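You operate a simulated robot arm through the tools that you are given. There is no shell and no other tool. Be economical: measure what you need, move in short steps, check, and stop when the job is done.

Carry out the task below with a simulated robot arm. There is one attempt and no reset: what you move stays moved.

JOB
Blow the drip plate dry with the wand at 1.5 bar.
Fine: set the low regulator first; yellow plug fully down in port No 4 before the white lever opens; jet never at a hand; wand back in its holder, then white lever shut.

It is judged by the outcome, as a careful person would: the job done as asked, and still so three seconds after it is handed in. It fails if anything else is knocked over, pushed out of place, dropped, spilled or broken.

ROBOT AND FRAMES
A 7-joint arm with a two-finger parallel gripper on a trunk, on a base that drives. Base frame: it is fixed to the floor where the robot stands at the start and does not move with it; the origin is under the middle of the robot, x ahead of it, y to its left, z up. Lengths are in mm, angles in rad, forces in N, time in s.
With the tool pointing down near the work surface it reaches from about 240 to 700 mm from the robot's upright axis, wherever it stands. Its first joint turns from -2.897 to 2.897 rad. Places, roughly: black regulator knob [300, 300, 1400]; blue meter knob [600, -600, 1200]; brass port [400, -200, 800]; dark drip plate [600, -800, 800]; grey regulator knob [400, 0, 1400]; low display [400, 0, 1500]; orange valve knob [400, -100, 1200]; orange valve lever [600, -800, 1200]; red meter knob [500, -400, 1100]; red valve lever [100, 700, 1400]; tube plug (4x4x8 cm) [400, -300, 800]; wand holder's well [500, -600, 800]; white valve lever [400, -300, 1300]. Payload 1.57 kg.
The TCP is the grasp point between the finger pads, 30 mm short of the fingertips. In the tool frame z runs along the fingers and y along their closing line. Largest opening 80 mm; finger width 17, thickness 12; the body of the gripper, 40 by 82 mm, starts 80 mm behind the TCP.
Orientation is that of the tool frame in the base frame, as a unit quaternion [x, y, z, w]. With the fingers straight down and closing along the base's y, the tool's x points along the base's -x, its y along +y and its z along -z.

CONTROLS
- The arm moves only by the tool send_rows. Its argument "motion" is a list of rows, each an object of numbers (a shift or turn left out is 0, a gripper value left out holds the last): "dx", "dy", "dz": the shift along the tool's x, y, z in mm; "wx", "wy", "wz": the turn, a rotation vector about the tool's x, y, z in rad; "fingers": the opening, from 0 (shut) to 1 (fully open). In form: [{"dx": .., "dy": .., "dz": .., "wx": .., "wy": .., "wz": .., "fingers": ..}, ...]. A call has 1 to 10 rows; each row shifts and turns the commanded pose from where the row before left it, along the tool's axes as they then stand. Rows are played at 5 a second. More than 50 mm and 0.15 rad between two rows, or a gripper value outside its range, and nothing of the call is played. Where a pose cannot be reached the arm comes as near as it can. A force on the tool above 40 N (or 10 N above the force at the start of the call, whichever is more), or a blocked arm, ends the call early, and 0.2 s more pass. The fingers move at their own pace (about 72 mm/s each) and stop on an object; they squeeze with about 38 N. The grip force told is the motor's: it shows also when the fingers shut on nothing. Time passes only in rows, and 0.2 s behind the last, so rows that do not move let the fingers close. The reply holds the time, the measured pose of the TCP, the force on the tool along the base axes, the opening and the grip force, in the units named above and with some noise, with the torque about the TCP (base axes, N m) and any sound that the robot's microphone picked up.
- Cameras (640 x 400 px; columns grow to the right, rows downward): "scene" is now at [0.9, 167.4, 1616.8]; the picture's right is [0.33, -0.94, 0.00], its down [-0.60, -0.21, -0.77] and it looks along [0.73, 0.25, -0.64] (base axes); focal length 214 px, centre (320, 200). "wrist" rides on the gripper at [72, -7, -122] in the tool frame; the picture's right is [0.09, 1.00, 0.00], its down [-0.84, 0.08, -0.54] and it looks along [-0.54, 0.05, 0.84] (tool axes); focal length 238 px, centre (320, 200).
- camera(camera): a new picture of that camera. It takes no simulated time.
- move_column(by): slides the trunk up (or, below 0, down) by that many mm; the arm and the scene camera ride with it, the base frame stays. It gives what a move gives, with no picture.
- base_move(legs): drives the robot by 1 to 6 legs, each [ahead, left, turn to the left] in mm, mm and rad, along the robot's own axes; the way and the turn of a leg run together, so that a leg with both is an arc; at most 1500 mm and 3.142 rad a leg. The arm and the cameras ride along, it lands a little off, and it stops where it bumps. It gives what a move gives.
- turn_head(pan, tilt): turns the head with the scene camera to pan (to the left, within 1.501 rad either way) and tilt (down, from -0.506 to 1.204), counted from straight ahead of the robot. It gives what a move gives.
- locate(camera, pixels): for up to 12 pixels [column, row] of the newest picture of that camera ("zoom" is the newest enlarged one), the place [x, y, z] in the base frame of the surface seen there, good to about 3 mm. It takes no simulated time.
- zoom(camera, box): a new picture of the part [left, top, right, bottom] of that camera's present view, enlarged. It takes no simulated time.
- close_job(): hands the job in; it is judged then, once.

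Keep the steps short. Do not move on a guess: measure, check each grasp and each placing, and mend mistakes. In all there are 80 turns and 68 pictures (those below and enlarged ones count). Leave the gripper open and the arm clear of the work at the hand-in unless told otherwise, and finish with a single line.

The tools are called after ">>>" by a JSON object that holds its "method" and its "body". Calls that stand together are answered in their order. send_rows: Moves the arm, as the interface text tells. Its arguments: {"type":"object","properties":{"motion":{"type":"array"}},"required":["motion"]} The other tools are called the same way: move_column (by) slides the trunk up or down; base_move (legs) drives the base; turn_head (pan, tilt) turns the head that bears the scene camera; camera (camera) takes a picture; locate (camera, pixels) gives the place of the surface under pixels of a picture; zoom (camera, box) takes an enlarged picture of a part of a camera's view; close_job () hands the job in.

At the start:

```text
time_s: 0.0
tcp_pos: [293.3, -157.5, 1470.5]
tcp_rot: [0.0, 1.0, 0.0, 0.0]
force: [-0.1, -0.6, 0.6]
moment: [-0.02, 0.0, -0.02]
width: 80.0
gripper_force: 0.1
trunk travel left (down, up): [-425.0, 55.0]
robot x, y, heading: [-0.6, 0.3, -0.005]
head pan, tilt: [0.337, 0.691]
```

scene: 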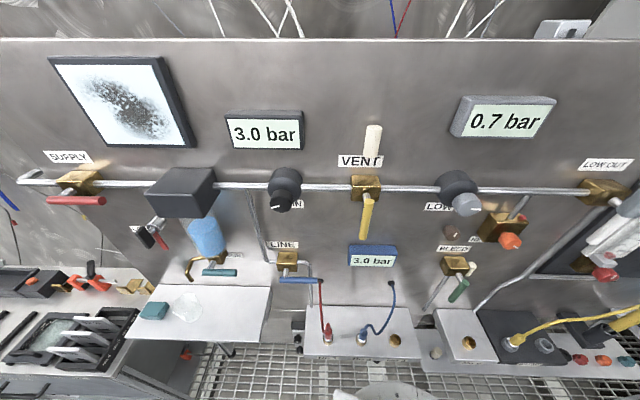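
wrist: 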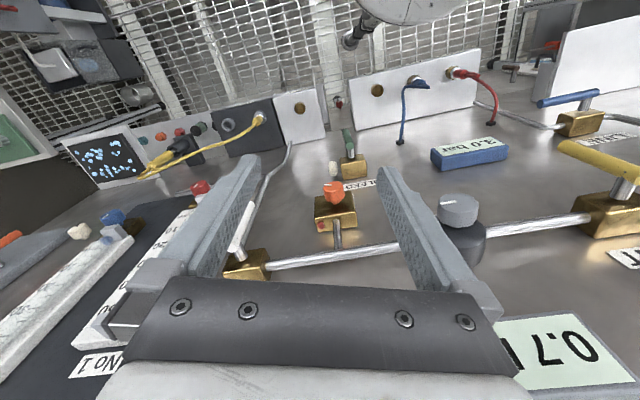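

I see a panel with regulators (0.7 bar on the low display). I turn the head right to see the ports, plug, wand and drip plate.

>>> {"method": "turn_head", "body": {"pan": -0.7, "tilt": 0.6}}

>>> {"method": "camera", "body": {"camera": "scene"}}

```text
time_s: 1.3
tcp_pos: [293.8, -156.4, 1469.3]
tcp_rot: [0.001, 1.0, 0.0, 0.0]
force: [-0.6, -0.1, 0.2]
moment: [0.01, 0.0, 0.02]
width: 80.2
gripper_force: 0.1
trunk travel left (down, up): [-425.0, 55.0]
robot x, y, heading: [2.0, 3.4, 0.002]
head pan, tilt: [-0.7, 0.6]
```

```text
65 pictures are left
```

scene: 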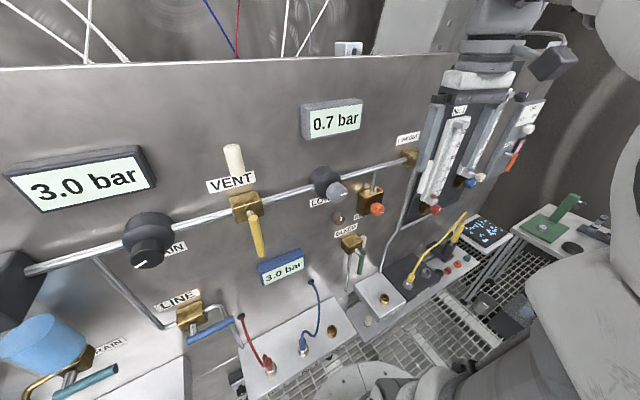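

I zoom on the LOW OUT area with the white lever, and the ports and wand on the lower right.

>>> {"method": "zoom", "body": {"camera": "scene", "box": [300, 90, 460, 190]}}

>>> {"method": "zoom", "body": {"camera": "scene", "box": [320, 200, 640, 400]}}

>>> {"method": "zoom", "body": {"camera": "scene", "box": [320, 200, 480, 300]}}

```text
4.00 times, centred on (380, 140) of scene
```

zoom: 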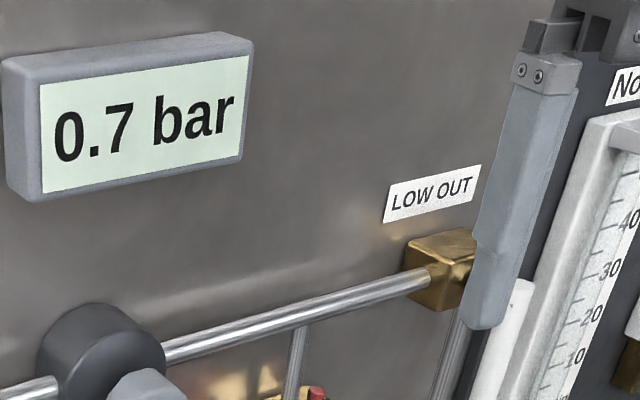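

```text
2.00 times, centred on (480, 300) of scene
```

zoom: 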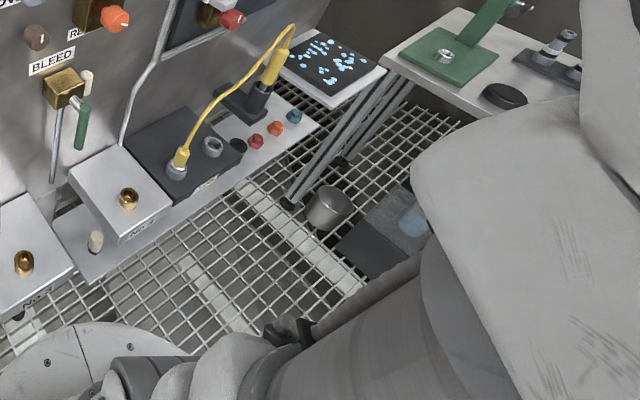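

```text
4.00 times, centred on (400, 250) of scene
```

zoom: 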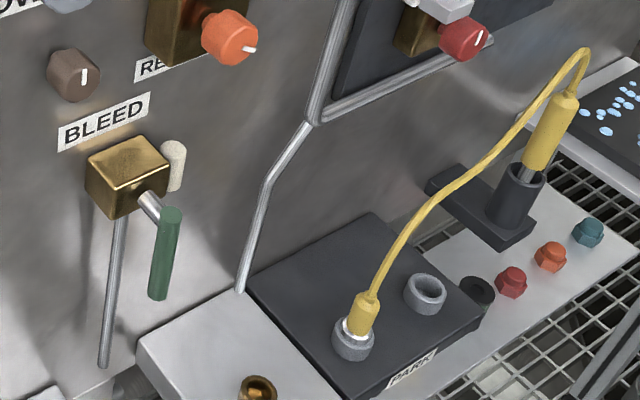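

I measure points in this last zoom and read the block labels.

>>> {"method": "locate", "body": {"camera": "zoom", "pixels": [[362, 305], [355, 340], [425, 288], [258, 390], [555, 110], [518, 180], [515, 205], [495, 235], [560, 60], [605, 125], [630, 90], [240, 290]]}}

>>> {"method": "zoom", "body": {"camera": "scene", "box": [300, 260, 460, 360]}}

>>> {"method": "turn_head", "body": {"pan": -0.9, "tilt": 0.3}}

>>> {"method": "camera", "body": {"camera": "scene"}}

```text
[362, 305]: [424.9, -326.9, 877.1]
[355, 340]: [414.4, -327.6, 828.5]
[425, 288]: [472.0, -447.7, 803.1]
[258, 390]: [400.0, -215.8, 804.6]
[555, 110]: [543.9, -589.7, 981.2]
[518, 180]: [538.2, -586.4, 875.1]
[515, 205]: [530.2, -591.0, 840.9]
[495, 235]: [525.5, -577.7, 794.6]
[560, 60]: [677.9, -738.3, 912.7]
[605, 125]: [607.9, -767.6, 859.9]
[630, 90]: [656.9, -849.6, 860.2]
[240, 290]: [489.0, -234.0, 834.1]
```

```text
4.00 times, centred on (380, 310) of scene
```

zoom: 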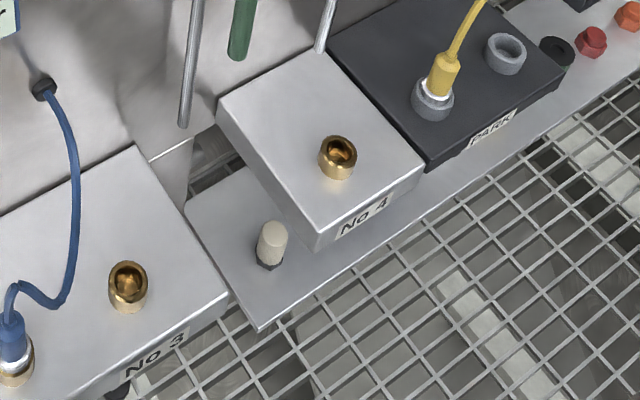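

```text
time_s: 2.1
tcp_pos: [293.5, -157.2, 1469.2]
tcp_rot: [0.0, 1.0, 0.0, 0.001]
force: [0.5, -0.8, 0.4]
moment: [0.01, 0.0, 0.0]
width: 79.8
gripper_force: 0.0
trunk travel left (down, up): [-425.0, 55.0]
robot x, y, heading: [-3.4, -2.8, 0.0]
head pan, tilt: [-0.901, 0.3]
```

```text
60 pictures are left
```

scene: 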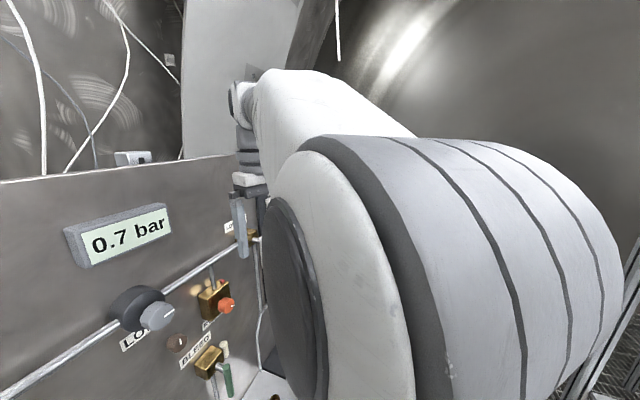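

I turn the head to face the low regulator and measure the panel plane and the grey knob.

>>> {"method": "turn_head", "body": {"pan": -0.1, "tilt": 0.5}}

>>> {"method": "camera", "body": {"camera": "scene"}}

```text
time_s: 3.2
tcp_pos: [293.0, -157.2, 1470.0]
tcp_rot: [0.0, 1.0, 0.0, -0.001]
force: [0.2, 1.2, 0.3]
moment: [-0.03, 0.01, -0.03]
width: 80.0
gripper_force: 0.0
trunk travel left (down, up): [-425.0, 55.0]
robot x, y, heading: [-2.8, -0.5, 0.002]
head pan, tilt: [-0.099, 0.499]
```

```text
59 pictures are left
```

scene: 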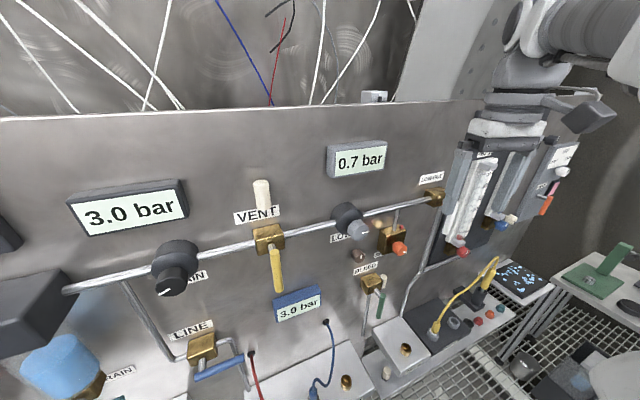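

>>> {"method": "zoom", "body": {"camera": "scene", "box": [310, 140, 470, 240]}}

>>> {"method": "locate", "body": {"camera": "scene", "pixels": [[359, 230], [300, 200], [400, 160], [300, 140], [320, 265], [60, 160], [420, 130], [435, 198]]}}

```text
4.00 times, centred on (390, 190) of scene
```

zoom: 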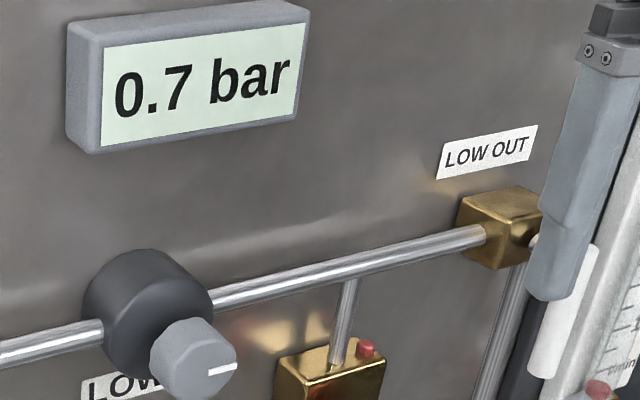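

```text
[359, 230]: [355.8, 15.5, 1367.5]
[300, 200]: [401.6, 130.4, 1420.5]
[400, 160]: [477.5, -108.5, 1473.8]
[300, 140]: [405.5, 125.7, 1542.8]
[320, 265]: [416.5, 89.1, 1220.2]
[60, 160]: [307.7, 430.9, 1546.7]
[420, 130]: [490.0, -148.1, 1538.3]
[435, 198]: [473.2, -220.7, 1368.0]
```

>>> {"method": "locate", "body": {"camera": "zoom", "pixels": [[205, 365], [190, 350], [222, 368], [160, 355], [205, 325], [140, 265], [200, 395], [232, 366], [560, 330], [500, 215], [540, 240], [178, 345]]}}

>>> {"method": "zoom", "body": {"camera": "scene", "box": [320, 190, 400, 240]}}

>>> {"method": "camera", "body": {"camera": "wrist"}}

```text
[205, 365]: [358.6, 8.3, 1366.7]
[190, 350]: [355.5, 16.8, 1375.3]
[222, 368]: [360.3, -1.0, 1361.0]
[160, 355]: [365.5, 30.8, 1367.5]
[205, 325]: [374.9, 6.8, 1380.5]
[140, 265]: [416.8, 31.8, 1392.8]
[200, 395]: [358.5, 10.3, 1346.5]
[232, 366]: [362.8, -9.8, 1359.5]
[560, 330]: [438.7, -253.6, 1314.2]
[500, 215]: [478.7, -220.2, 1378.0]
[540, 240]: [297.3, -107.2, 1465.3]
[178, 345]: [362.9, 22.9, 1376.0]
```

```text
8.00 times, centred on (360, 215) of scene
```

zoom: 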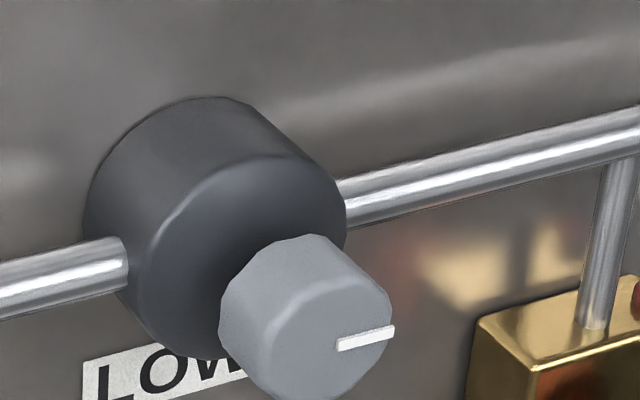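

```text
56 pictures are left
```

wrist: 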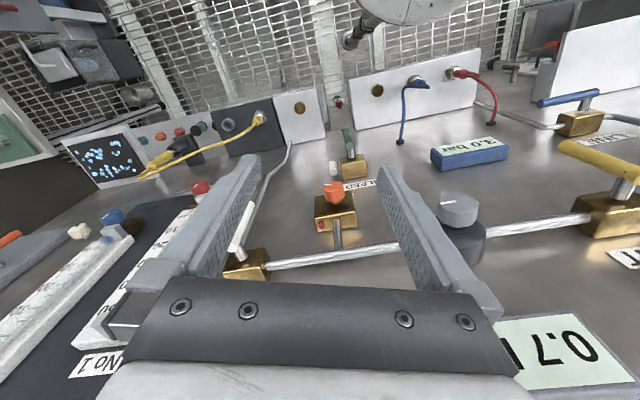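

The panel is a vertical plane with inward normal about (0.954, 0.300). The grey knob's face centre is near (358, 10, 1363), pointer at 3 o'clock. I need room to point the tool at it, so I check the floor left and right behind me before backing up.

>>> {"method": "turn_head", "body": {"pan": 1.5, "tilt": 0.6}}

>>> {"method": "camera", "body": {"camera": "scene"}}

>>> {"method": "turn_head", "body": {"pan": -1.5, "tilt": 0.6}}

>>> {"method": "camera", "body": {"camera": "scene"}}

```text
time_s: 4.9
tcp_pos: [294.3, -157.0, 1470.1]
tcp_rot: [0.0, 1.0, 0.0, 0.0]
force: [0.5, 0.3, -0.1]
moment: [0.04, 0.03, 0.0]
width: 80.1
gripper_force: 0.1
trunk travel left (down, up): [-425.0, 55.0]
robot x, y, heading: [3.5, 2.6, -0.001]
head pan, tilt: [1.499, 0.6]
```

```text
55 pictures are left
```

scene: 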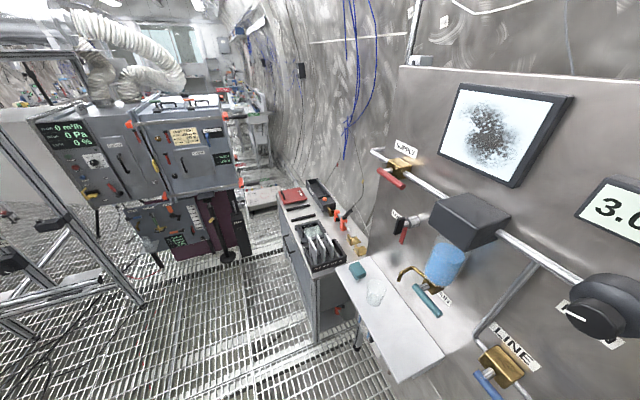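

```text
time_s: 7.5
tcp_pos: [294.6, -156.9, 1470.0]
tcp_rot: [0.0, 1.0, 0.0, -0.001]
force: [-0.3, 0.9, 0.9]
moment: [0.02, 0.01, 0.01]
width: 80.0
gripper_force: 0.0
trunk travel left (down, up): [-425.0, 55.0]
robot x, y, heading: [-0.7, 1.7, 0.002]
head pan, tilt: [-1.499, 0.6]
```

```text
54 pictures are left
```

scene: 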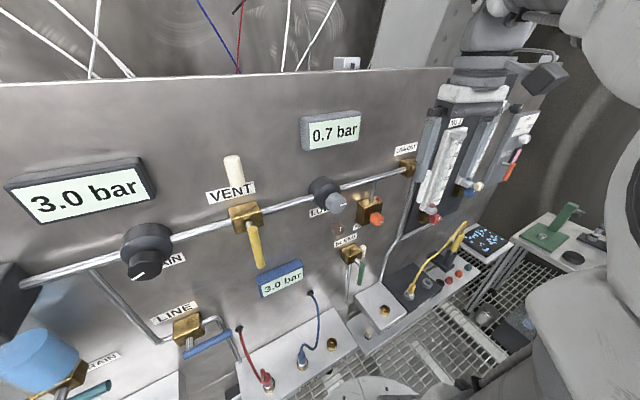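

The last picture seems taken before the head settled; I take another.

>>> {"method": "turn_head", "body": {"pan": -1.5, "tilt": 0.6}}

>>> {"method": "camera", "body": {"camera": "scene"}}

```text
time_s: 8.1
tcp_pos: [293.4, -157.0, 1469.0]
tcp_rot: [0.0, 1.0, 0.0, 0.0]
force: [-0.1, 0.5, 0.6]
moment: [0.0, -0.01, 0.01]
width: 79.9
gripper_force: 0.2
trunk travel left (down, up): [-425.0, 55.0]
robot x, y, heading: [-0.5, -0.2, -0.001]
head pan, tilt: [-1.499, 0.6]
```

```text
53 pictures are left
```

scene: 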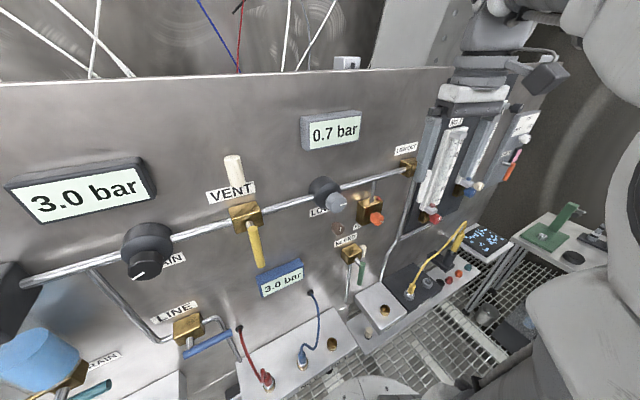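

The left and rear floor looks clear. I back away to about (-214, -170) and turn 0.305 left to face the panel square on.

>>> {"method": "base_move", "body": {"legs": [[-214, -170, 0], [0, 0, 0.305]]}}

>>> {"method": "turn_head", "body": {"pan": -0.2, "tilt": 0.5}}

>>> {"method": "camera", "body": {"camera": "scene"}}

```text
time_s: 11.3
tcp_pos: [116.1, -229.0, 1470.7]
tcp_rot: [-0.154, 0.988, 0.0, -0.001]
force: [0.1, -0.2, 0.1]
moment: [0.0, -0.02, 0.02]
width: 80.1
gripper_force: 0.0
trunk travel left (down, up): [-425.0, 55.0]
robot x, y, heading: [-216.6, -171.1, 0.304]
head pan, tilt: [-1.499, 0.6]
```

```text
time_s: 12.8
tcp_pos: [114.8, -228.0, 1470.2]
tcp_rot: [-0.154, 0.988, 0.0, 0.001]
force: [-0.6, -0.1, -1.1]
moment: [-0.03, 0.05, 0.0]
width: 79.8
gripper_force: 0.0
trunk travel left (down, up): [-425.0, 55.0]
robot x, y, heading: [-213.7, -167.4, 0.312]
head pan, tilt: [-0.201, 0.499]
```

```text
52 pictures are left
```

scene: 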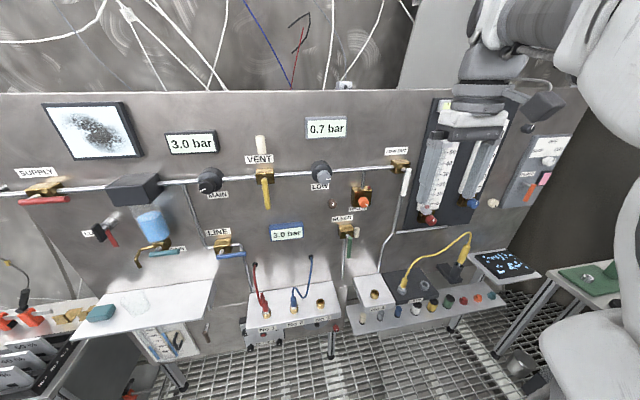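

Good overview. I zoom on the low regulator/LOW OUT valve and on the lower ports.

>>> {"method": "zoom", "body": {"camera": "scene", "box": [300, 140, 420, 215]}}

>>> {"method": "locate", "body": {"camera": "zoom", "pixels": [[115, 170], [145, 165], [95, 180], [580, 170], [580, 280], [560, 120], [575, 140], [330, 300]]}}

>>> {"method": "zoom", "body": {"camera": "scene", "box": [340, 220, 560, 357]}}

>>> {"method": "locate", "body": {"camera": "zoom", "pixels": [[100, 215], [184, 180], [184, 205], [187, 190], [335, 130], [325, 150], [320, 165], [300, 175], [390, 60], [455, 115], [540, 120], [245, 210]]}}

```text
5.33 times, centred on (360, 178) of scene
```

zoom: 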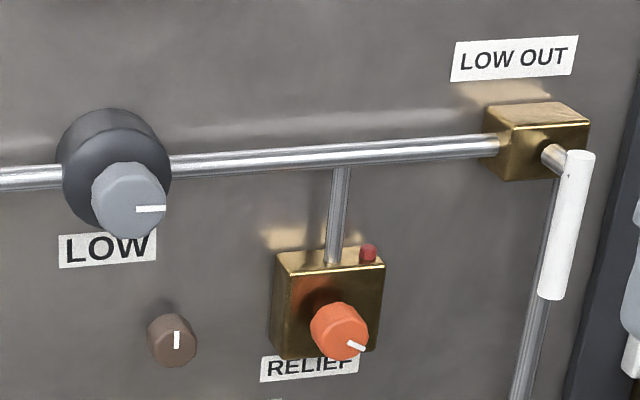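

```text
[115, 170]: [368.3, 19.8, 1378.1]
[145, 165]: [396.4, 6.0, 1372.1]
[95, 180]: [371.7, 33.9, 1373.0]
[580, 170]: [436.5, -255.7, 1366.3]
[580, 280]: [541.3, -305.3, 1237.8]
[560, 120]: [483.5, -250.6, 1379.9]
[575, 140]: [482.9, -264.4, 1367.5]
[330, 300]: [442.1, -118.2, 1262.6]
```

```text
2.91 times, centred on (450, 288) of scene
```

zoom: 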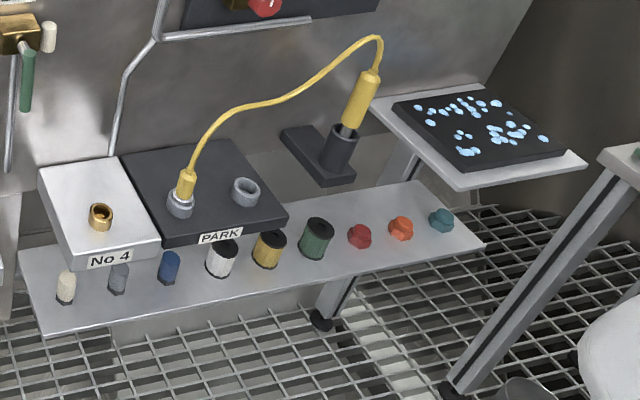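

```text
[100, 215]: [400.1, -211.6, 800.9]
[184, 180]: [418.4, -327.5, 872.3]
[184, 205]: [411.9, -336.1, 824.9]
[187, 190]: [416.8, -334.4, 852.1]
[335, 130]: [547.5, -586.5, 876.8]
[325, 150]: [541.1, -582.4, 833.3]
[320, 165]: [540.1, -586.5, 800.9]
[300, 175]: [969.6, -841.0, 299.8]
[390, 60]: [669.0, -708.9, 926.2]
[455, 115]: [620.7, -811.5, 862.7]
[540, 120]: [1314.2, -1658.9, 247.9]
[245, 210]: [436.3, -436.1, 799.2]
```

Knob pointer at 3 o'clock, white lever hangs down. I refine the knob face centre with more points on the current picture.

>>> {"method": "locate", "body": {"camera": "scene", "pixels": [[324, 179], [321, 179], [326, 177], [324, 182], [319, 176], [329, 178], [324, 175], [318, 182], [408, 172], [407, 185], [406, 193]]}}

```text
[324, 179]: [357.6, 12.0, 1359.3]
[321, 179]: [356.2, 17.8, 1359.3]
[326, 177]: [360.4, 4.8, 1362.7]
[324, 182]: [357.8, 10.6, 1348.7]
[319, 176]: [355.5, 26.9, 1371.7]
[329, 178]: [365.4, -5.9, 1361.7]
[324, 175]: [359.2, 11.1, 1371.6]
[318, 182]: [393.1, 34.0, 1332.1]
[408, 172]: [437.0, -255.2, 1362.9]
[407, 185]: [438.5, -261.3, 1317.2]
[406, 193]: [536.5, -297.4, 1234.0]
```

Knob face centre ≈ (358.6, 9, 1363), radius ~19 mm. I move the tool forward and left to stand before the knob, then begin pitching it up toward the panel.

>>> {"method": "send_rows", "body": {"motion": [{"dx": -42, "dy": 30.6, "fingers": 1}, {"dx": -42, "dy": 30.6}, {"dx": -42, "dy": 30.6}, {"dx": -42, "dy": 30.6}, {"dx": -42, "dy": 30.6}, {"wy": -0.15}, {"wy": -0.15}, {"wy": -0.15}, {"wy": -0.15}, {"wy": -0.15}]}}

>>> {"method": "send_rows", "body": {"motion": [{"wy": -0.15}, {"wy": -0.15}, {"wy": -0.15}, {"wy": -0.15}, {"wy": -0.15}, {"wy": -0.0708}, {}]}}

```text
refused: row 1 steps farther than a row can; nothing moved
```

```text
time_s: 14.4
tcp_pos: [116.4, -228.4, 1471.3]
tcp_rot: [-0.142, 0.906, 0.062, 0.394]
force: [-0.5, -0.1, 0.4]
moment: [0.03, -0.01, 0.0]
width: 80.2
gripper_force: 0.1
trunk travel left (down, up): [-425.0, 55.0]
robot x, y, heading: [-213.2, -165.4, 0.311]
head pan, tilt: [-0.201, 0.499]
```

The first call was refused (step over 50 mm), and the rotation alone ran: tool now pitched 0.82 rad forward. I translate forward/left in that frame and go on pitching.

>>> {"method": "send_rows", "body": {"motion": [{"dx": -23.9, "dy": 25.5, "dz": 25.6}, {"dx": -23.9, "dy": 25.5, "dz": 25.6}, {"dx": -23.9, "dy": 25.5, "dz": 25.6}, {"dx": -23.9, "dy": 25.5, "dz": 25.6}, {"dx": -23.9, "dy": 25.5, "dz": 25.6}, {"dx": -23.9, "dy": 25.5, "dz": 25.6}, {"wy": -0.15}, {"wy": -0.15}, {"wy": -0.15}, {"wy": -0.15}]}}

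>>> {"method": "send_rows", "body": {"motion": [{"wy": -0.15}, {}, {}]}}

```text
time_s: 16.6
tcp_pos: [268.6, -18.9, 1471.4]
tcp_rot: [-0.118, 0.749, 0.102, 0.645]
force: [0.4, 0.0, -0.2]
moment: [-0.02, -0.01, 0.02]
width: 80.0
gripper_force: 0.0
trunk travel left (down, up): [-425.0, 55.0]
robot x, y, heading: [-212.3, -169.6, 0.31]
head pan, tilt: [-0.201, 0.499]
```

```text
time_s: 17.4
tcp_pos: [269.0, -18.4, 1469.6]
tcp_rot: [-0.109, 0.699, 0.109, 0.699]
force: [0.3, 0.6, 0.3]
moment: [0.01, 0.02, -0.01]
width: 80.0
gripper_force: 0.1
trunk travel left (down, up): [-425.0, 55.0]
robot x, y, heading: [-210.5, -167.2, 0.311]
head pan, tilt: [-0.201, 0.499]
```

Tool now points square at the panel. I lower 106 mm to the knob's height, still 95 mm in front of it, and look with the wrist camera.

>>> {"method": "send_rows", "body": {"motion": [{"dx": 35.5}, {"dx": 35.5}, {"dx": 35.5}, {}]}}

>>> {"method": "camera", "body": {"camera": "wrist"}}

>>> {"method": "camera", "body": {"camera": "scene"}}

```text
time_s: 18.4
tcp_pos: [267.9, -18.9, 1365.2]
tcp_rot: [-0.11, 0.698, 0.11, 0.699]
force: [-0.2, -0.2, -0.6]
moment: [0.02, -0.03, -0.01]
width: 80.0
gripper_force: 0.1
trunk travel left (down, up): [-425.0, 55.0]
robot x, y, heading: [-213.1, -170.2, 0.311]
head pan, tilt: [-0.201, 0.499]
```

```text
49 pictures are left
```

wrist: 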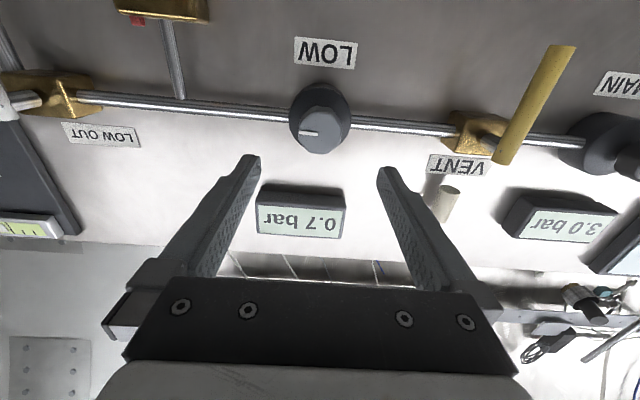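

```text
48 pictures are left
```

scene: 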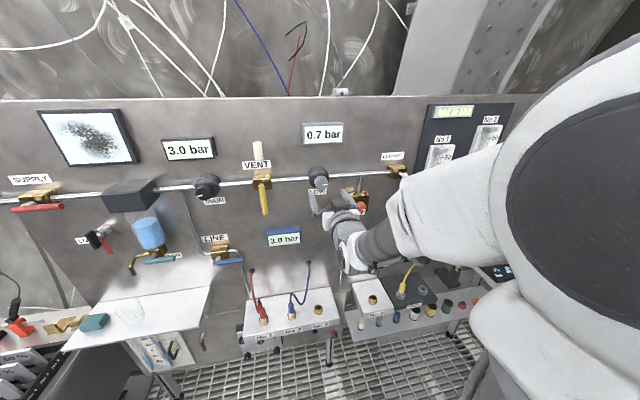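

The wrist picture (upside-down) shows the knob at about (322,130). I measure it from here.

>>> {"method": "locate", "body": {"camera": "wrist", "pixels": [[322, 131], [305, 131], [340, 131], [322, 115], [322, 148], [310, 133], [300, 110], [322, 92], [345, 120], [20, 100]]}}

```text
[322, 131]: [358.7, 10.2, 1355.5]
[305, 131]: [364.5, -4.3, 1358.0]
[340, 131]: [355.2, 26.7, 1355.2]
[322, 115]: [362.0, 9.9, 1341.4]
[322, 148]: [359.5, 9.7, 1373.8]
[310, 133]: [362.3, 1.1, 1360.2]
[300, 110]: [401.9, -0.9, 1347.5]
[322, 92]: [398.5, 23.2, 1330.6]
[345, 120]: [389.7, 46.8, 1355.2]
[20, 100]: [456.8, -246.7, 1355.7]
```

Knob centre z ≈ 1361, sideways aligned. I drop 3 mm, advance 88 mm, and close on the knob.

>>> {"method": "send_rows", "body": {"motion": [{"dx": 3, "dz": 30}, {"dz": 30}, {"dz": 28}, {}, {"fingers": 0}, {}, {}, {}]}}

>>> {"method": "zoom", "body": {"camera": "scene", "box": [260, 110, 420, 210]}}

```text
time_s: 20.2
tcp_pos: [355.1, 8.0, 1361.0]
tcp_rot: [-0.109, 0.699, 0.109, 0.699]
force: [2.4, 3.2, -0.4]
moment: [-0.01, 0.06, -0.01]
width: 41.7
gripper_force: 45.1
trunk travel left (down, up): [-425.0, 55.0]
robot x, y, heading: [-214.0, -168.0, 0.312]
head pan, tilt: [-0.201, 0.499]
```

```text
4.00 times, centred on (340, 160) of scene
```

zoom: 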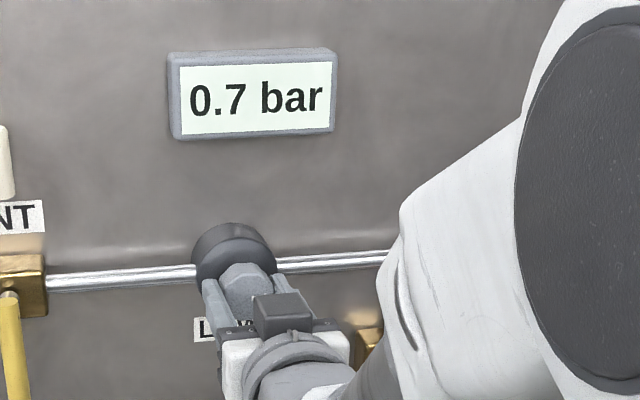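

Gripped (41.7 mm). I turn clockwise 0.3 rad and read the display.

>>> {"method": "send_rows", "body": {"motion": [{"wz": 0.1}, {"wz": 0.1}, {"wz": 0.1}, {}, {}]}}

>>> {"method": "zoom", "body": {"camera": "scene", "box": [260, 110, 420, 210]}}

```text
time_s: 21.4
tcp_pos: [354.1, 8.1, 1360.2]
tcp_rot: [-0.003, 0.707, 0.211, 0.675]
force: [7.0, 2.9, 2.8]
moment: [0.01, -0.06, -0.16]
width: 41.8
gripper_force: 44.7
trunk travel left (down, up): [-425.0, 55.0]
robot x, y, heading: [-214.3, -167.4, 0.309]
head pan, tilt: [-0.201, 0.499]
```

```text
4.00 times, centred on (340, 160) of scene
```

zoom: 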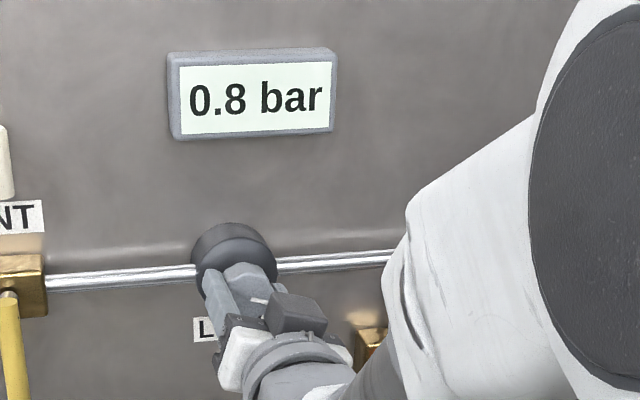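

0.8 bar: clockwise raises it. I turn 0.6 rad more and read.

>>> {"method": "send_rows", "body": {"motion": [{"wz": 0.12}, {"wz": 0.12}, {"wz": 0.12}, {"wz": 0.12}, {"wz": 0.12}, {}, {}, {}]}}

>>> {"method": "zoom", "body": {"camera": "scene", "box": [260, 110, 420, 210]}}

```text
time_s: 23.2
tcp_pos: [354.7, 7.6, 1361.6]
tcp_rot: [0.206, 0.676, 0.402, 0.582]
force: [12.2, -0.5, 8.3]
moment: [0.01, 0.01, -0.2]
width: 41.7
gripper_force: 45.5
trunk travel left (down, up): [-425.0, 55.0]
robot x, y, heading: [-211.7, -166.0, 0.312]
head pan, tilt: [-0.201, 0.499]
```

```text
4.00 times, centred on (340, 160) of scene
```

zoom: 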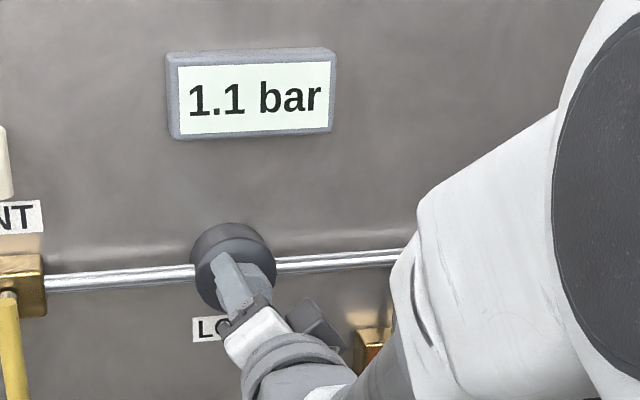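

1.1 bar after 0.9 rad. I turn 0.7 more.

>>> {"method": "send_rows", "body": {"motion": [{"wz": 0.14}, {"wz": 0.14}, {"wz": 0.14}, {"wz": 0.14}, {"wz": 0.14}, {}, {}, {}]}}

>>> {"method": "zoom", "body": {"camera": "scene", "box": [260, 110, 420, 210]}}

```text
time_s: 25.0
tcp_pos: [354.2, 7.5, 1359.9]
tcp_rot: [0.426, 0.564, 0.577, 0.409]
force: [14.7, -1.2, 8.1]
moment: [0.06, -0.08, -0.02]
width: 41.9
gripper_force: 45.6
trunk travel left (down, up): [-425.0, 55.0]
robot x, y, heading: [-212.4, -169.7, 0.305]
head pan, tilt: [-0.201, 0.499]
```

```text
4.00 times, centred on (340, 160) of scene
```

zoom: 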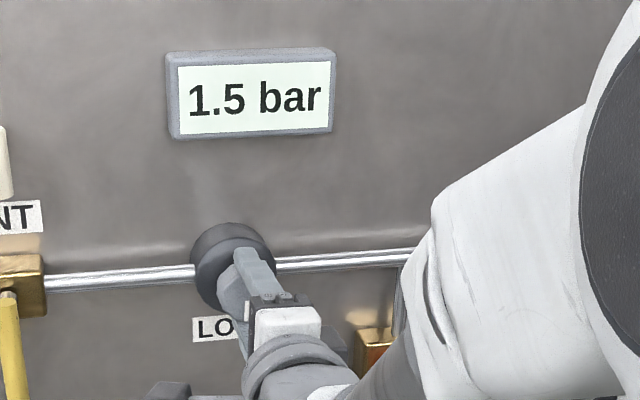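

1.5 bar. I release, back straight off 90 mm, and re-read.

>>> {"method": "send_rows", "body": {"motion": [{"fingers": 1}, {}, {}, {"dz": -45}, {"dz": -45}, {}]}}

>>> {"method": "camera", "body": {"camera": "scene"}}

```text
time_s: 26.4
tcp_pos: [264.7, -18.9, 1359.4]
tcp_rot: [0.426, 0.565, 0.577, 0.409]
force: [-0.9, 0.2, -0.2]
moment: [0.02, 0.0, 0.02]
width: 80.0
gripper_force: 0.0
trunk travel left (down, up): [-425.0, 55.0]
robot x, y, heading: [-212.7, -165.9, 0.307]
head pan, tilt: [-0.201, 0.499]
```

```text
43 pictures are left
```

scene: 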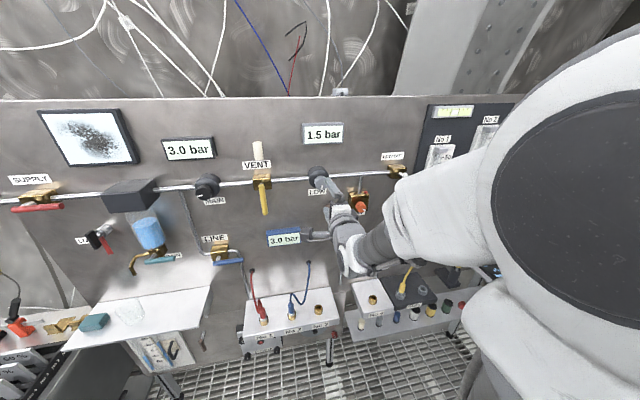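

Reading holds at 1.5 bar. Now I turn the tool back to fingers-down (combined roll and pitch, 2.09 rad in 14 rows) in free space.

>>> {"method": "send_rows", "body": {"motion": [{"wx": 0.0864, "wy": 0.0864, "wz": -0.0864}, {"wx": 0.0864, "wy": 0.0864, "wz": -0.0864}, {"wx": 0.0864, "wy": 0.0864, "wz": -0.0864}, {"wx": 0.0864, "wy": 0.0864, "wz": -0.0864}, {"wx": 0.0864, "wy": 0.0864, "wz": -0.0864}, {"wx": 0.0864, "wy": 0.0864, "wz": -0.0864}, {"wx": 0.0864, "wy": 0.0864, "wz": -0.0864}]}}

>>> {"method": "send_rows", "body": {"motion": [{"wx": 0.0864, "wy": 0.0864, "wz": -0.0864}, {"wx": 0.0864, "wy": 0.0864, "wz": -0.0864}, {"wx": 0.0864, "wy": 0.0864, "wz": -0.0864}, {"wx": 0.0864, "wy": 0.0864, "wz": -0.0864}, {"wx": 0.0864, "wy": 0.0864, "wz": -0.0864}, {"wx": 0.0864, "wy": 0.0864, "wz": -0.0864}, {"wx": 0.0864, "wy": 0.0864, "wz": -0.0864}, {}]}}

```text
time_s: 28.0
tcp_pos: [267.8, -18.3, 1362.0]
tcp_rot: [0.157, 0.897, 0.342, 0.234]
force: [1.4, 0.3, -1.1]
moment: [0.0, 0.01, -0.01]
width: 80.2
gripper_force: 0.0
trunk travel left (down, up): [-425.0, 55.0]
robot x, y, heading: [-209.7, -165.5, 0.31]
head pan, tilt: [-0.201, 0.499]
```

```text
time_s: 29.8
tcp_pos: [265.2, -17.8, 1368.7]
tcp_rot: [-0.121, 0.991, 0.051, 0.036]
force: [-0.4, 0.1, 0.1]
moment: [-0.03, 0.01, -0.03]
width: 80.1
gripper_force: 0.0
out of reach, approached as far as the arm can: row 1, 2
trunk travel left (down, up): [-425.0, 55.0]
robot x, y, heading: [-211.2, -169.5, 0.307]
head pan, tilt: [-0.201, 0.499]
```

A small leftover tilt (0.14 rad) from a reach limit; I correct it and retract toward the robot.

>>> {"method": "send_rows", "body": {"motion": [{"wx": 0.09, "wy": 0.087, "wz": -0.062}, {}, {"dx": 45}, {"dx": 45}, {"dx": 45}, {"dx": 45}, {}]}}

>>> {"method": "move_column", "body": {"by": -250}}

```text
time_s: 31.4
tcp_pos: [92.5, -72.3, 1369.4]
tcp_rot: [-0.151, 0.989, 0.001, 0.0]
force: [-0.6, -0.5, -0.6]
moment: [0.01, 0.0, 0.04]
width: 80.0
gripper_force: 0.0
trunk travel left (down, up): [-425.0, 55.0]
robot x, y, heading: [-209.8, -167.3, 0.308]
head pan, tilt: [-0.201, 0.499]
```

```text
time_s: 34.0
tcp_pos: [92.2, -72.0, 1117.4]
tcp_rot: [-0.152, 0.988, 0.001, -0.001]
force: [-1.2, 0.6, 0.1]
moment: [0.02, 0.04, -0.01]
width: 79.9
gripper_force: 0.1
trunk travel left (down, up): [-175.0, 305.0]
robot x, y, heading: [-209.7, -168.9, 0.31]
head pan, tilt: [-0.201, 0.499]
```

I drive ahead 104 and right 283 to stand in front of port No 4 and the PARK block.

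>>> {"method": "base_move", "body": {"legs": [[104, -283, 0]]}}

>>> {"method": "camera", "body": {"camera": "wrist"}}

>>> {"method": "camera", "body": {"camera": "scene"}}

```text
time_s: 36.7
tcp_pos: [275.4, -306.1, 1118.0]
tcp_rot: [-0.152, 0.988, 0.002, 0.0]
force: [-0.3, 0.1, 0.1]
moment: [-0.05, -0.01, 0.0]
width: 80.0
gripper_force: 0.0
trunk travel left (down, up): [-175.0, 305.0]
robot x, y, heading: [-27.3, -401.0, 0.311]
head pan, tilt: [-0.201, 0.499]
```

```text
42 pictures are left
```

wrist: 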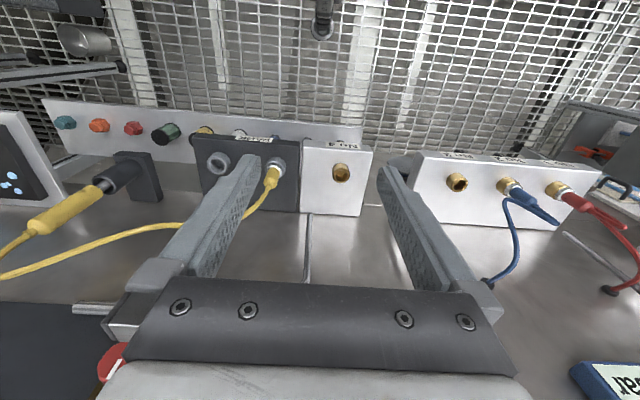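

```text
41 pictures are left
```

scene: 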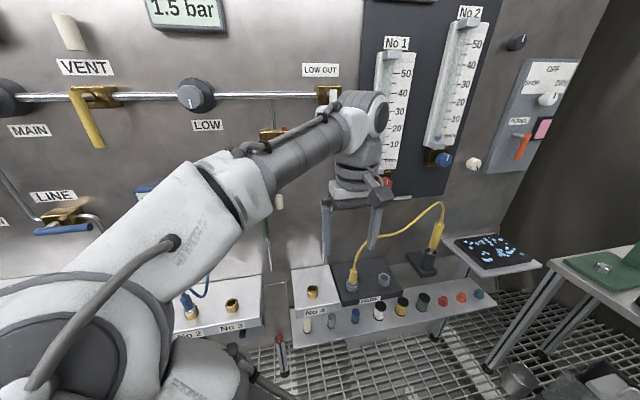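

I zoom the wrist view on plug and port and measure.

>>> {"method": "zoom", "body": {"camera": "wrist", "box": [200, 120, 380, 232]}}

>>> {"method": "locate", "body": {"camera": "wrist", "pixels": [[341, 172], [341, 165], [334, 173], [349, 173], [341, 181], [270, 178], [267, 187], [275, 163], [218, 158], [330, 200], [272, 172]]}}

```text
3.56 times, centred on (290, 176) of wrist
```

zoom: 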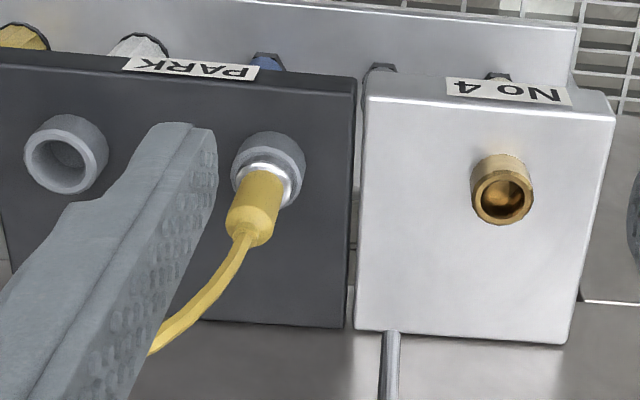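

```text
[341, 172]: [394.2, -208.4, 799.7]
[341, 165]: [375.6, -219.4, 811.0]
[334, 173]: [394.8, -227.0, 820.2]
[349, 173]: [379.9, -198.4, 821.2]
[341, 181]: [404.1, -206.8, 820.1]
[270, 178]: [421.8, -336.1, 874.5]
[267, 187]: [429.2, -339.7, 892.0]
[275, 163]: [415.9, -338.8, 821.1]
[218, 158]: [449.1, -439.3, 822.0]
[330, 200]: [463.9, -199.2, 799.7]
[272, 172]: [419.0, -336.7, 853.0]
```

Port centre ≈ (389, −212.7), rim z 820. Plug axis ≈ (432, −333.5), body z 835–885, hose leaving rightward. I turn the tool 90° so fingers close along the panel's normal (hose passes through the open side).

>>> {"method": "send_rows", "body": {"motion": [{"wz": 0.15}, {"wz": 0.15}, {"wz": 0.15}, {"wz": 0.15}, {"wz": 0.15}, {"wz": 0.15}, {"wz": 0.15}, {"wz": 0.15}, {"wz": 0.15}, {"wz": 0.15}]}}

>>> {"method": "send_rows", "body": {"motion": [{"wz": 0.0708}, {"dx": -18, "dy": 35}, {"dx": -18, "dy": 35}, {"dx": -18, "dy": 35}, {"dx": -19, "dy": 36}, {"dz": 40}, {"dz": 40}, {"dz": 40}, {}]}}

>>> {"method": "camera", "body": {"camera": "wrist"}}

>>> {"method": "camera", "body": {"camera": "scene"}}

```text
time_s: 38.9
tcp_pos: [245.1, -385.1, 1077.4]
tcp_rot: [0.562, 0.827, 0.0, 0.0]
force: [0.1, 0.5, -0.3]
moment: [0.02, 0.01, 0.04]
width: 80.0
gripper_force: 0.1
out of reach, approached as far as the arm can: row 8, 9, 10
trunk travel left (down, up): [-175.0, 305.0]
robot x, y, heading: [-30.2, -400.4, 0.315]
head pan, tilt: [-0.201, 0.499]
```

```text
time_s: 40.9
tcp_pos: [342.9, -474.9, 925.2]
tcp_rot: [0.59, 0.807, 0.0, -0.001]
force: [0.5, 0.1, 0.0]
moment: [-0.01, 0.0, 0.02]
width: 80.0
gripper_force: 0.0
out of reach, approached as far as the arm can: row 1, 2, 3, 4, 5
trunk travel left (down, up): [-175.0, 305.0]
robot x, y, heading: [-29.5, -404.5, 0.31]
head pan, tilt: [-0.201, 0.499]
```

```text
39 pictures are left
```

wrist: 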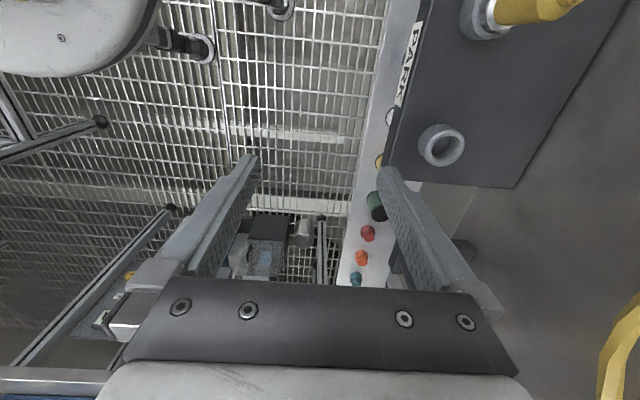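

```text
38 pictures are left
```

scene: 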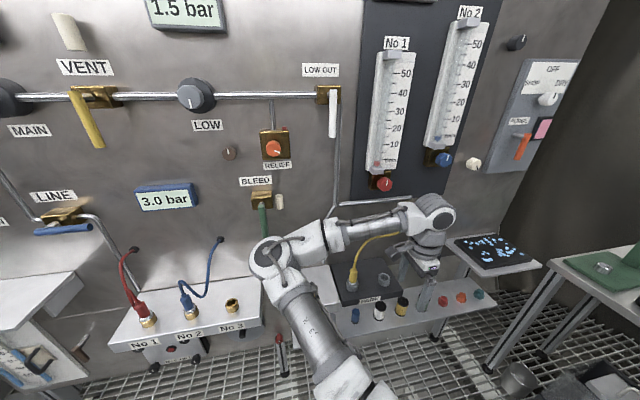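

The arm got the orientation but strayed to (343, −475, 925). Before moving I check how close the elbow is to the blocks and hose.

>>> {"method": "locate", "body": {"camera": "scene", "pixels": [[268, 255], [305, 240], [355, 222], [425, 205], [352, 275], [365, 245], [395, 235], [437, 270], [310, 300], [290, 285]]}}

```text
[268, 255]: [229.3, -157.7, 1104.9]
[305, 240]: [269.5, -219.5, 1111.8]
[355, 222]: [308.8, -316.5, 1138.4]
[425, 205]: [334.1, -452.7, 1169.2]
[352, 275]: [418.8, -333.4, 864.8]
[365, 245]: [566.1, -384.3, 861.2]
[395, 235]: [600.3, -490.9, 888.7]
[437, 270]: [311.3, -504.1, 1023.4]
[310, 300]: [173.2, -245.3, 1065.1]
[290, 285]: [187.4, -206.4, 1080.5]
```

Elbow swung out left at z≈1105, 300 mm over the blocks; nothing touched. I go straight up, then turn back by half (45° is enough for the hose and away from the joint limit).

>>> {"method": "send_rows", "body": {"motion": [{"dz": -45}, {"dz": -45}, {"dz": -45}, {"wz": -0.13}, {"wz": -0.13}, {"wz": -0.13}, {"wz": -0.13}, {"wz": -0.13}, {"wz": -0.13}, {}]}}

```text
time_s: 43.1
tcp_pos: [338.4, -477.0, 1057.5]
tcp_rot: [0.238, 0.971, 0.001, 0.0]
force: [0.1, 0.4, -0.1]
moment: [-0.01, -0.03, -0.02]
width: 79.9
gripper_force: 0.1
out of reach, approached as far as the arm can: row 3
trunk travel left (down, up): [-175.0, 305.0]
robot x, y, heading: [-30.2, -405.7, 0.308]
head pan, tilt: [-0.201, 0.499]
```

Orientation is now diagonal as wanted. I move over the plug at z≈1057, then look.

>>> {"method": "send_rows", "body": {"motion": [{"dx": -4.2, "dy": 42.6}, {"dx": -4.2, "dy": 42.6}, {"dx": -4.2, "dy": 42.6}, {"dx": -4.2, "dy": 42.6}, {"dz": 40}, {}]}}

>>> {"method": "camera", "body": {"camera": "wrist"}}

>>> {"method": "camera", "body": {"camera": "scene"}}

```text
time_s: 44.5
tcp_pos: [432.6, -334.6, 1019.4]
tcp_rot: [0.239, 0.971, 0.001, -0.001]
force: [0.0, -0.4, -0.3]
moment: [0.03, 0.0, -0.01]
width: 80.0
gripper_force: 0.0
trunk travel left (down, up): [-175.0, 305.0]
robot x, y, heading: [-31.1, -400.6, 0.312]
head pan, tilt: [-0.201, 0.499]
```

```text
37 pictures are left
```

wrist: 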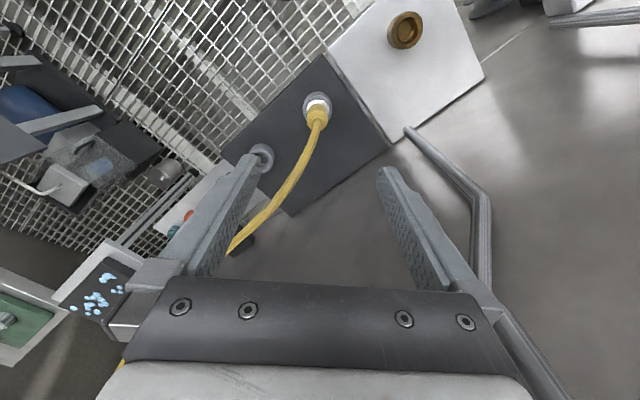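

```text
36 pictures are left
```

scene: 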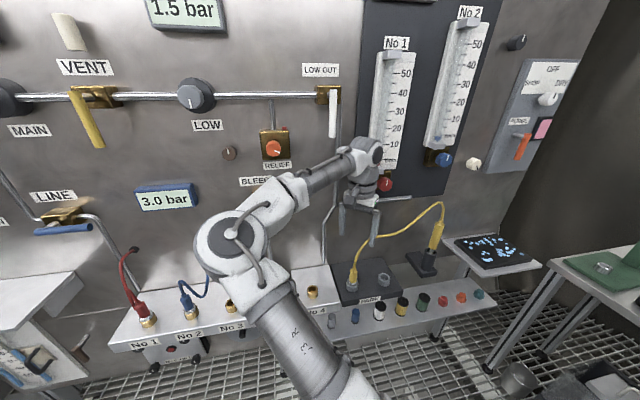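

I measure hose and plug points and the pipe beside the right finger.

>>> {"method": "locate", "body": {"camera": "wrist", "pixels": [[317, 112], [317, 120], [310, 140], [304, 165], [290, 188], [275, 205], [255, 223], [240, 240], [316, 98], [405, 32], [455, 165], [480, 230]]}}

>>> {"method": "zoom", "body": {"camera": "wrist", "box": [260, 70, 380, 145]}}

>>> {"method": "locate", "body": {"camera": "zoom", "pixels": [[300, 150], [300, 180], [300, 210], [260, 210], [345, 210], [300, 250], [245, 170], [370, 170], [305, 120]]}}

```text
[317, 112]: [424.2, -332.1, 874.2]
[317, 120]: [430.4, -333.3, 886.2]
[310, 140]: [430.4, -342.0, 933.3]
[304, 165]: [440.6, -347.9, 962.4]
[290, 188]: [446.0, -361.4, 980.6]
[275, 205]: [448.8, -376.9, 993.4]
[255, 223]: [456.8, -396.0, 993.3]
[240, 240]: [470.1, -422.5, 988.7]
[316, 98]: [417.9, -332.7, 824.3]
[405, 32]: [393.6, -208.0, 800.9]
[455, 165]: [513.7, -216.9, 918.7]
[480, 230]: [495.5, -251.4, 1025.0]
```

```text
5.33 times, centred on (320, 108) of wrist
```

zoom: 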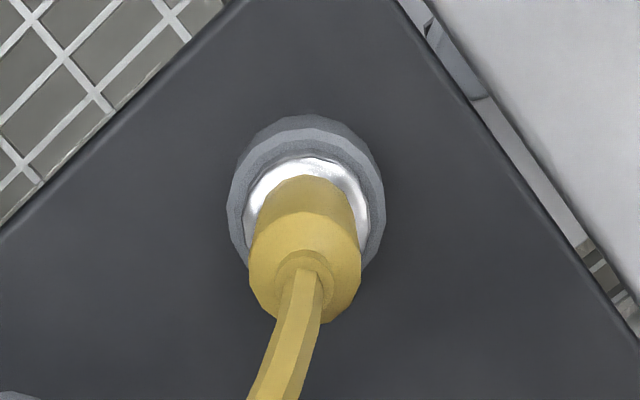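

```text
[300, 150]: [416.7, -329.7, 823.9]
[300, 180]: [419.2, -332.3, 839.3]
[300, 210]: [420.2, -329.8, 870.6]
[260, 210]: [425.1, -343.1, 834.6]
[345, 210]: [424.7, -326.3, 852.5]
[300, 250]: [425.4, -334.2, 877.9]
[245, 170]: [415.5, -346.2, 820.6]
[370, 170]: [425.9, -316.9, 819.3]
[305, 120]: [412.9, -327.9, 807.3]
```

The hose rises almost straight (z 962 at 12 mm off axis, 993 at peak), so a palm from above would press on it. I'll instead grasp tilted 45° from the front. First up, back, and undo the yaw.

>>> {"method": "send_rows", "body": {"motion": [{"dz": -40}, {"dx": 35, "dy": -35}, {"dx": 35, "dy": -35}, {"dx": 35, "dy": -35}, {"wz": -0.13}, {"wz": -0.13}, {"wz": -0.13}, {"wz": -0.13}, {"wz": -0.13}, {"wz": -0.13}]}}

>>> {"method": "send_rows", "body": {"motion": [{"wy": -0.131}, {"wy": -0.131}, {"wy": -0.131}, {"wy": -0.131}, {"wy": -0.131}, {"wy": -0.131}, {}]}}

```text
time_s: 46.7
tcp_pos: [292.1, -379.4, 1059.3]
tcp_rot: [-0.149, 0.989, 0.002, -0.001]
force: [-0.4, 0.2, -0.5]
moment: [-0.03, 0.02, -0.02]
width: 80.0
gripper_force: 0.0
trunk travel left (down, up): [-175.0, 305.0]
robot x, y, heading: [-29.0, -404.6, 0.313]
head pan, tilt: [-0.201, 0.499]
```

```text
time_s: 48.3
tcp_pos: [292.2, -389.9, 1057.0]
tcp_rot: [-0.116, 0.917, 0.051, 0.378]
force: [0.0, 0.1, 0.5]
moment: [-0.04, 0.01, -0.01]
width: 80.2
gripper_force: 0.0
trunk travel left (down, up): [-175.0, 305.0]
robot x, y, heading: [-25.6, -402.5, 0.313]
head pan, tilt: [-0.201, 0.499]
```

Slight yaw error 0.045; I correct it while moving to a pre-grasp point 100 mm back along the tool axis from the plug.

>>> {"method": "send_rows", "body": {"motion": [{"wx": -0.032, "wz": -0.032}, {"dx": 8.3, "dy": 2.6, "dz": 34.8}, {"dx": 8.3, "dy": 2.6, "dz": 34.8}, {"dx": 8.3, "dy": 2.6, "dz": 34.8}, {"dx": 8.3, "dy": 2.6, "dz": 34.8}, {}]}}

>>> {"method": "camera", "body": {"camera": "wrist"}}

>>> {"method": "camera", "body": {"camera": "scene"}}

```text
time_s: 48.9
tcp_pos: [305.8, -430.4, 1049.1]
tcp_rot: [-0.077, 0.918, 0.016, 0.39]
force: [0.1, 0.0, 0.9]
moment: [-0.03, 0.0, 0.01]
width: 80.2
gripper_force: 0.0
out of reach, approached as far as the arm can: row 2
trunk travel left (down, up): [-175.0, 305.0]
robot x, y, heading: [-27.3, -402.5, 0.309]
head pan, tilt: [-0.201, 0.499]
stopped in row 2: the arm was blocked; the commanded pose is now the measured one
```

```text
34 pictures are left
```

wrist: 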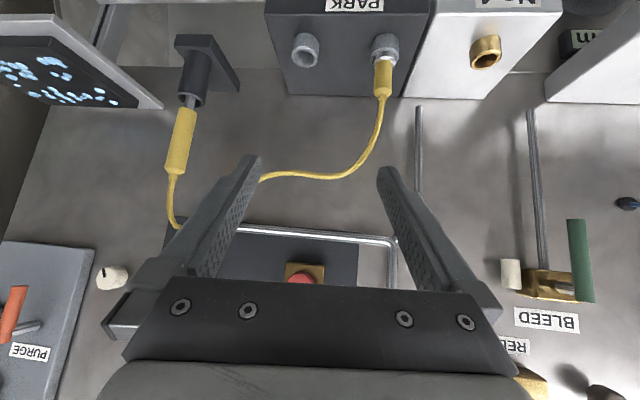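

```text
33 pictures are left
```

scene: 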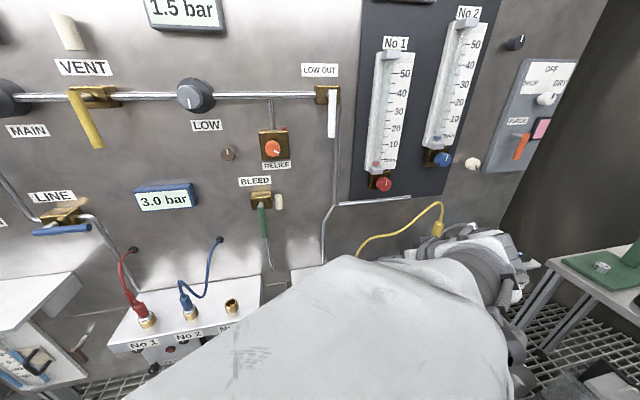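

The arm was cramped (too close, elbow folding) and stopped itself; force 0. I back the base 180 mm to give the tilted tool room.

>>> {"method": "base_move", "body": {"legs": [[-180, 0, 0]]}}

>>> {"method": "camera", "body": {"camera": "scene"}}

```text
time_s: 50.7
tcp_pos: [135.3, -484.2, 1048.7]
tcp_rot: [-0.078, 0.917, 0.016, 0.39]
force: [-0.7, -0.7, -0.1]
moment: [-0.02, 0.05, 0.02]
width: 80.0
gripper_force: 0.0
trunk travel left (down, up): [-175.0, 305.0]
robot x, y, heading: [-197.5, -458.4, 0.307]
head pan, tilt: [-0.201, 0.499]
```

```text
32 pictures are left
```

scene: 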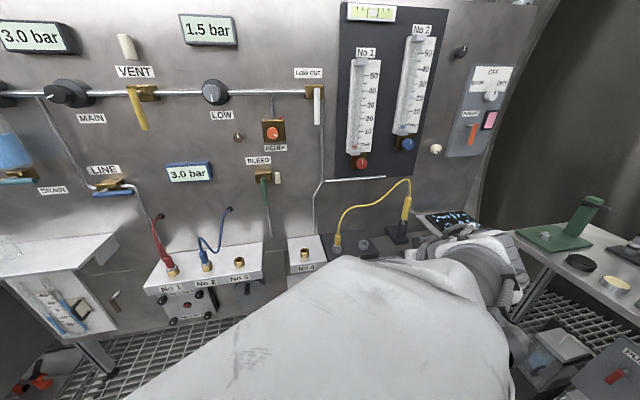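

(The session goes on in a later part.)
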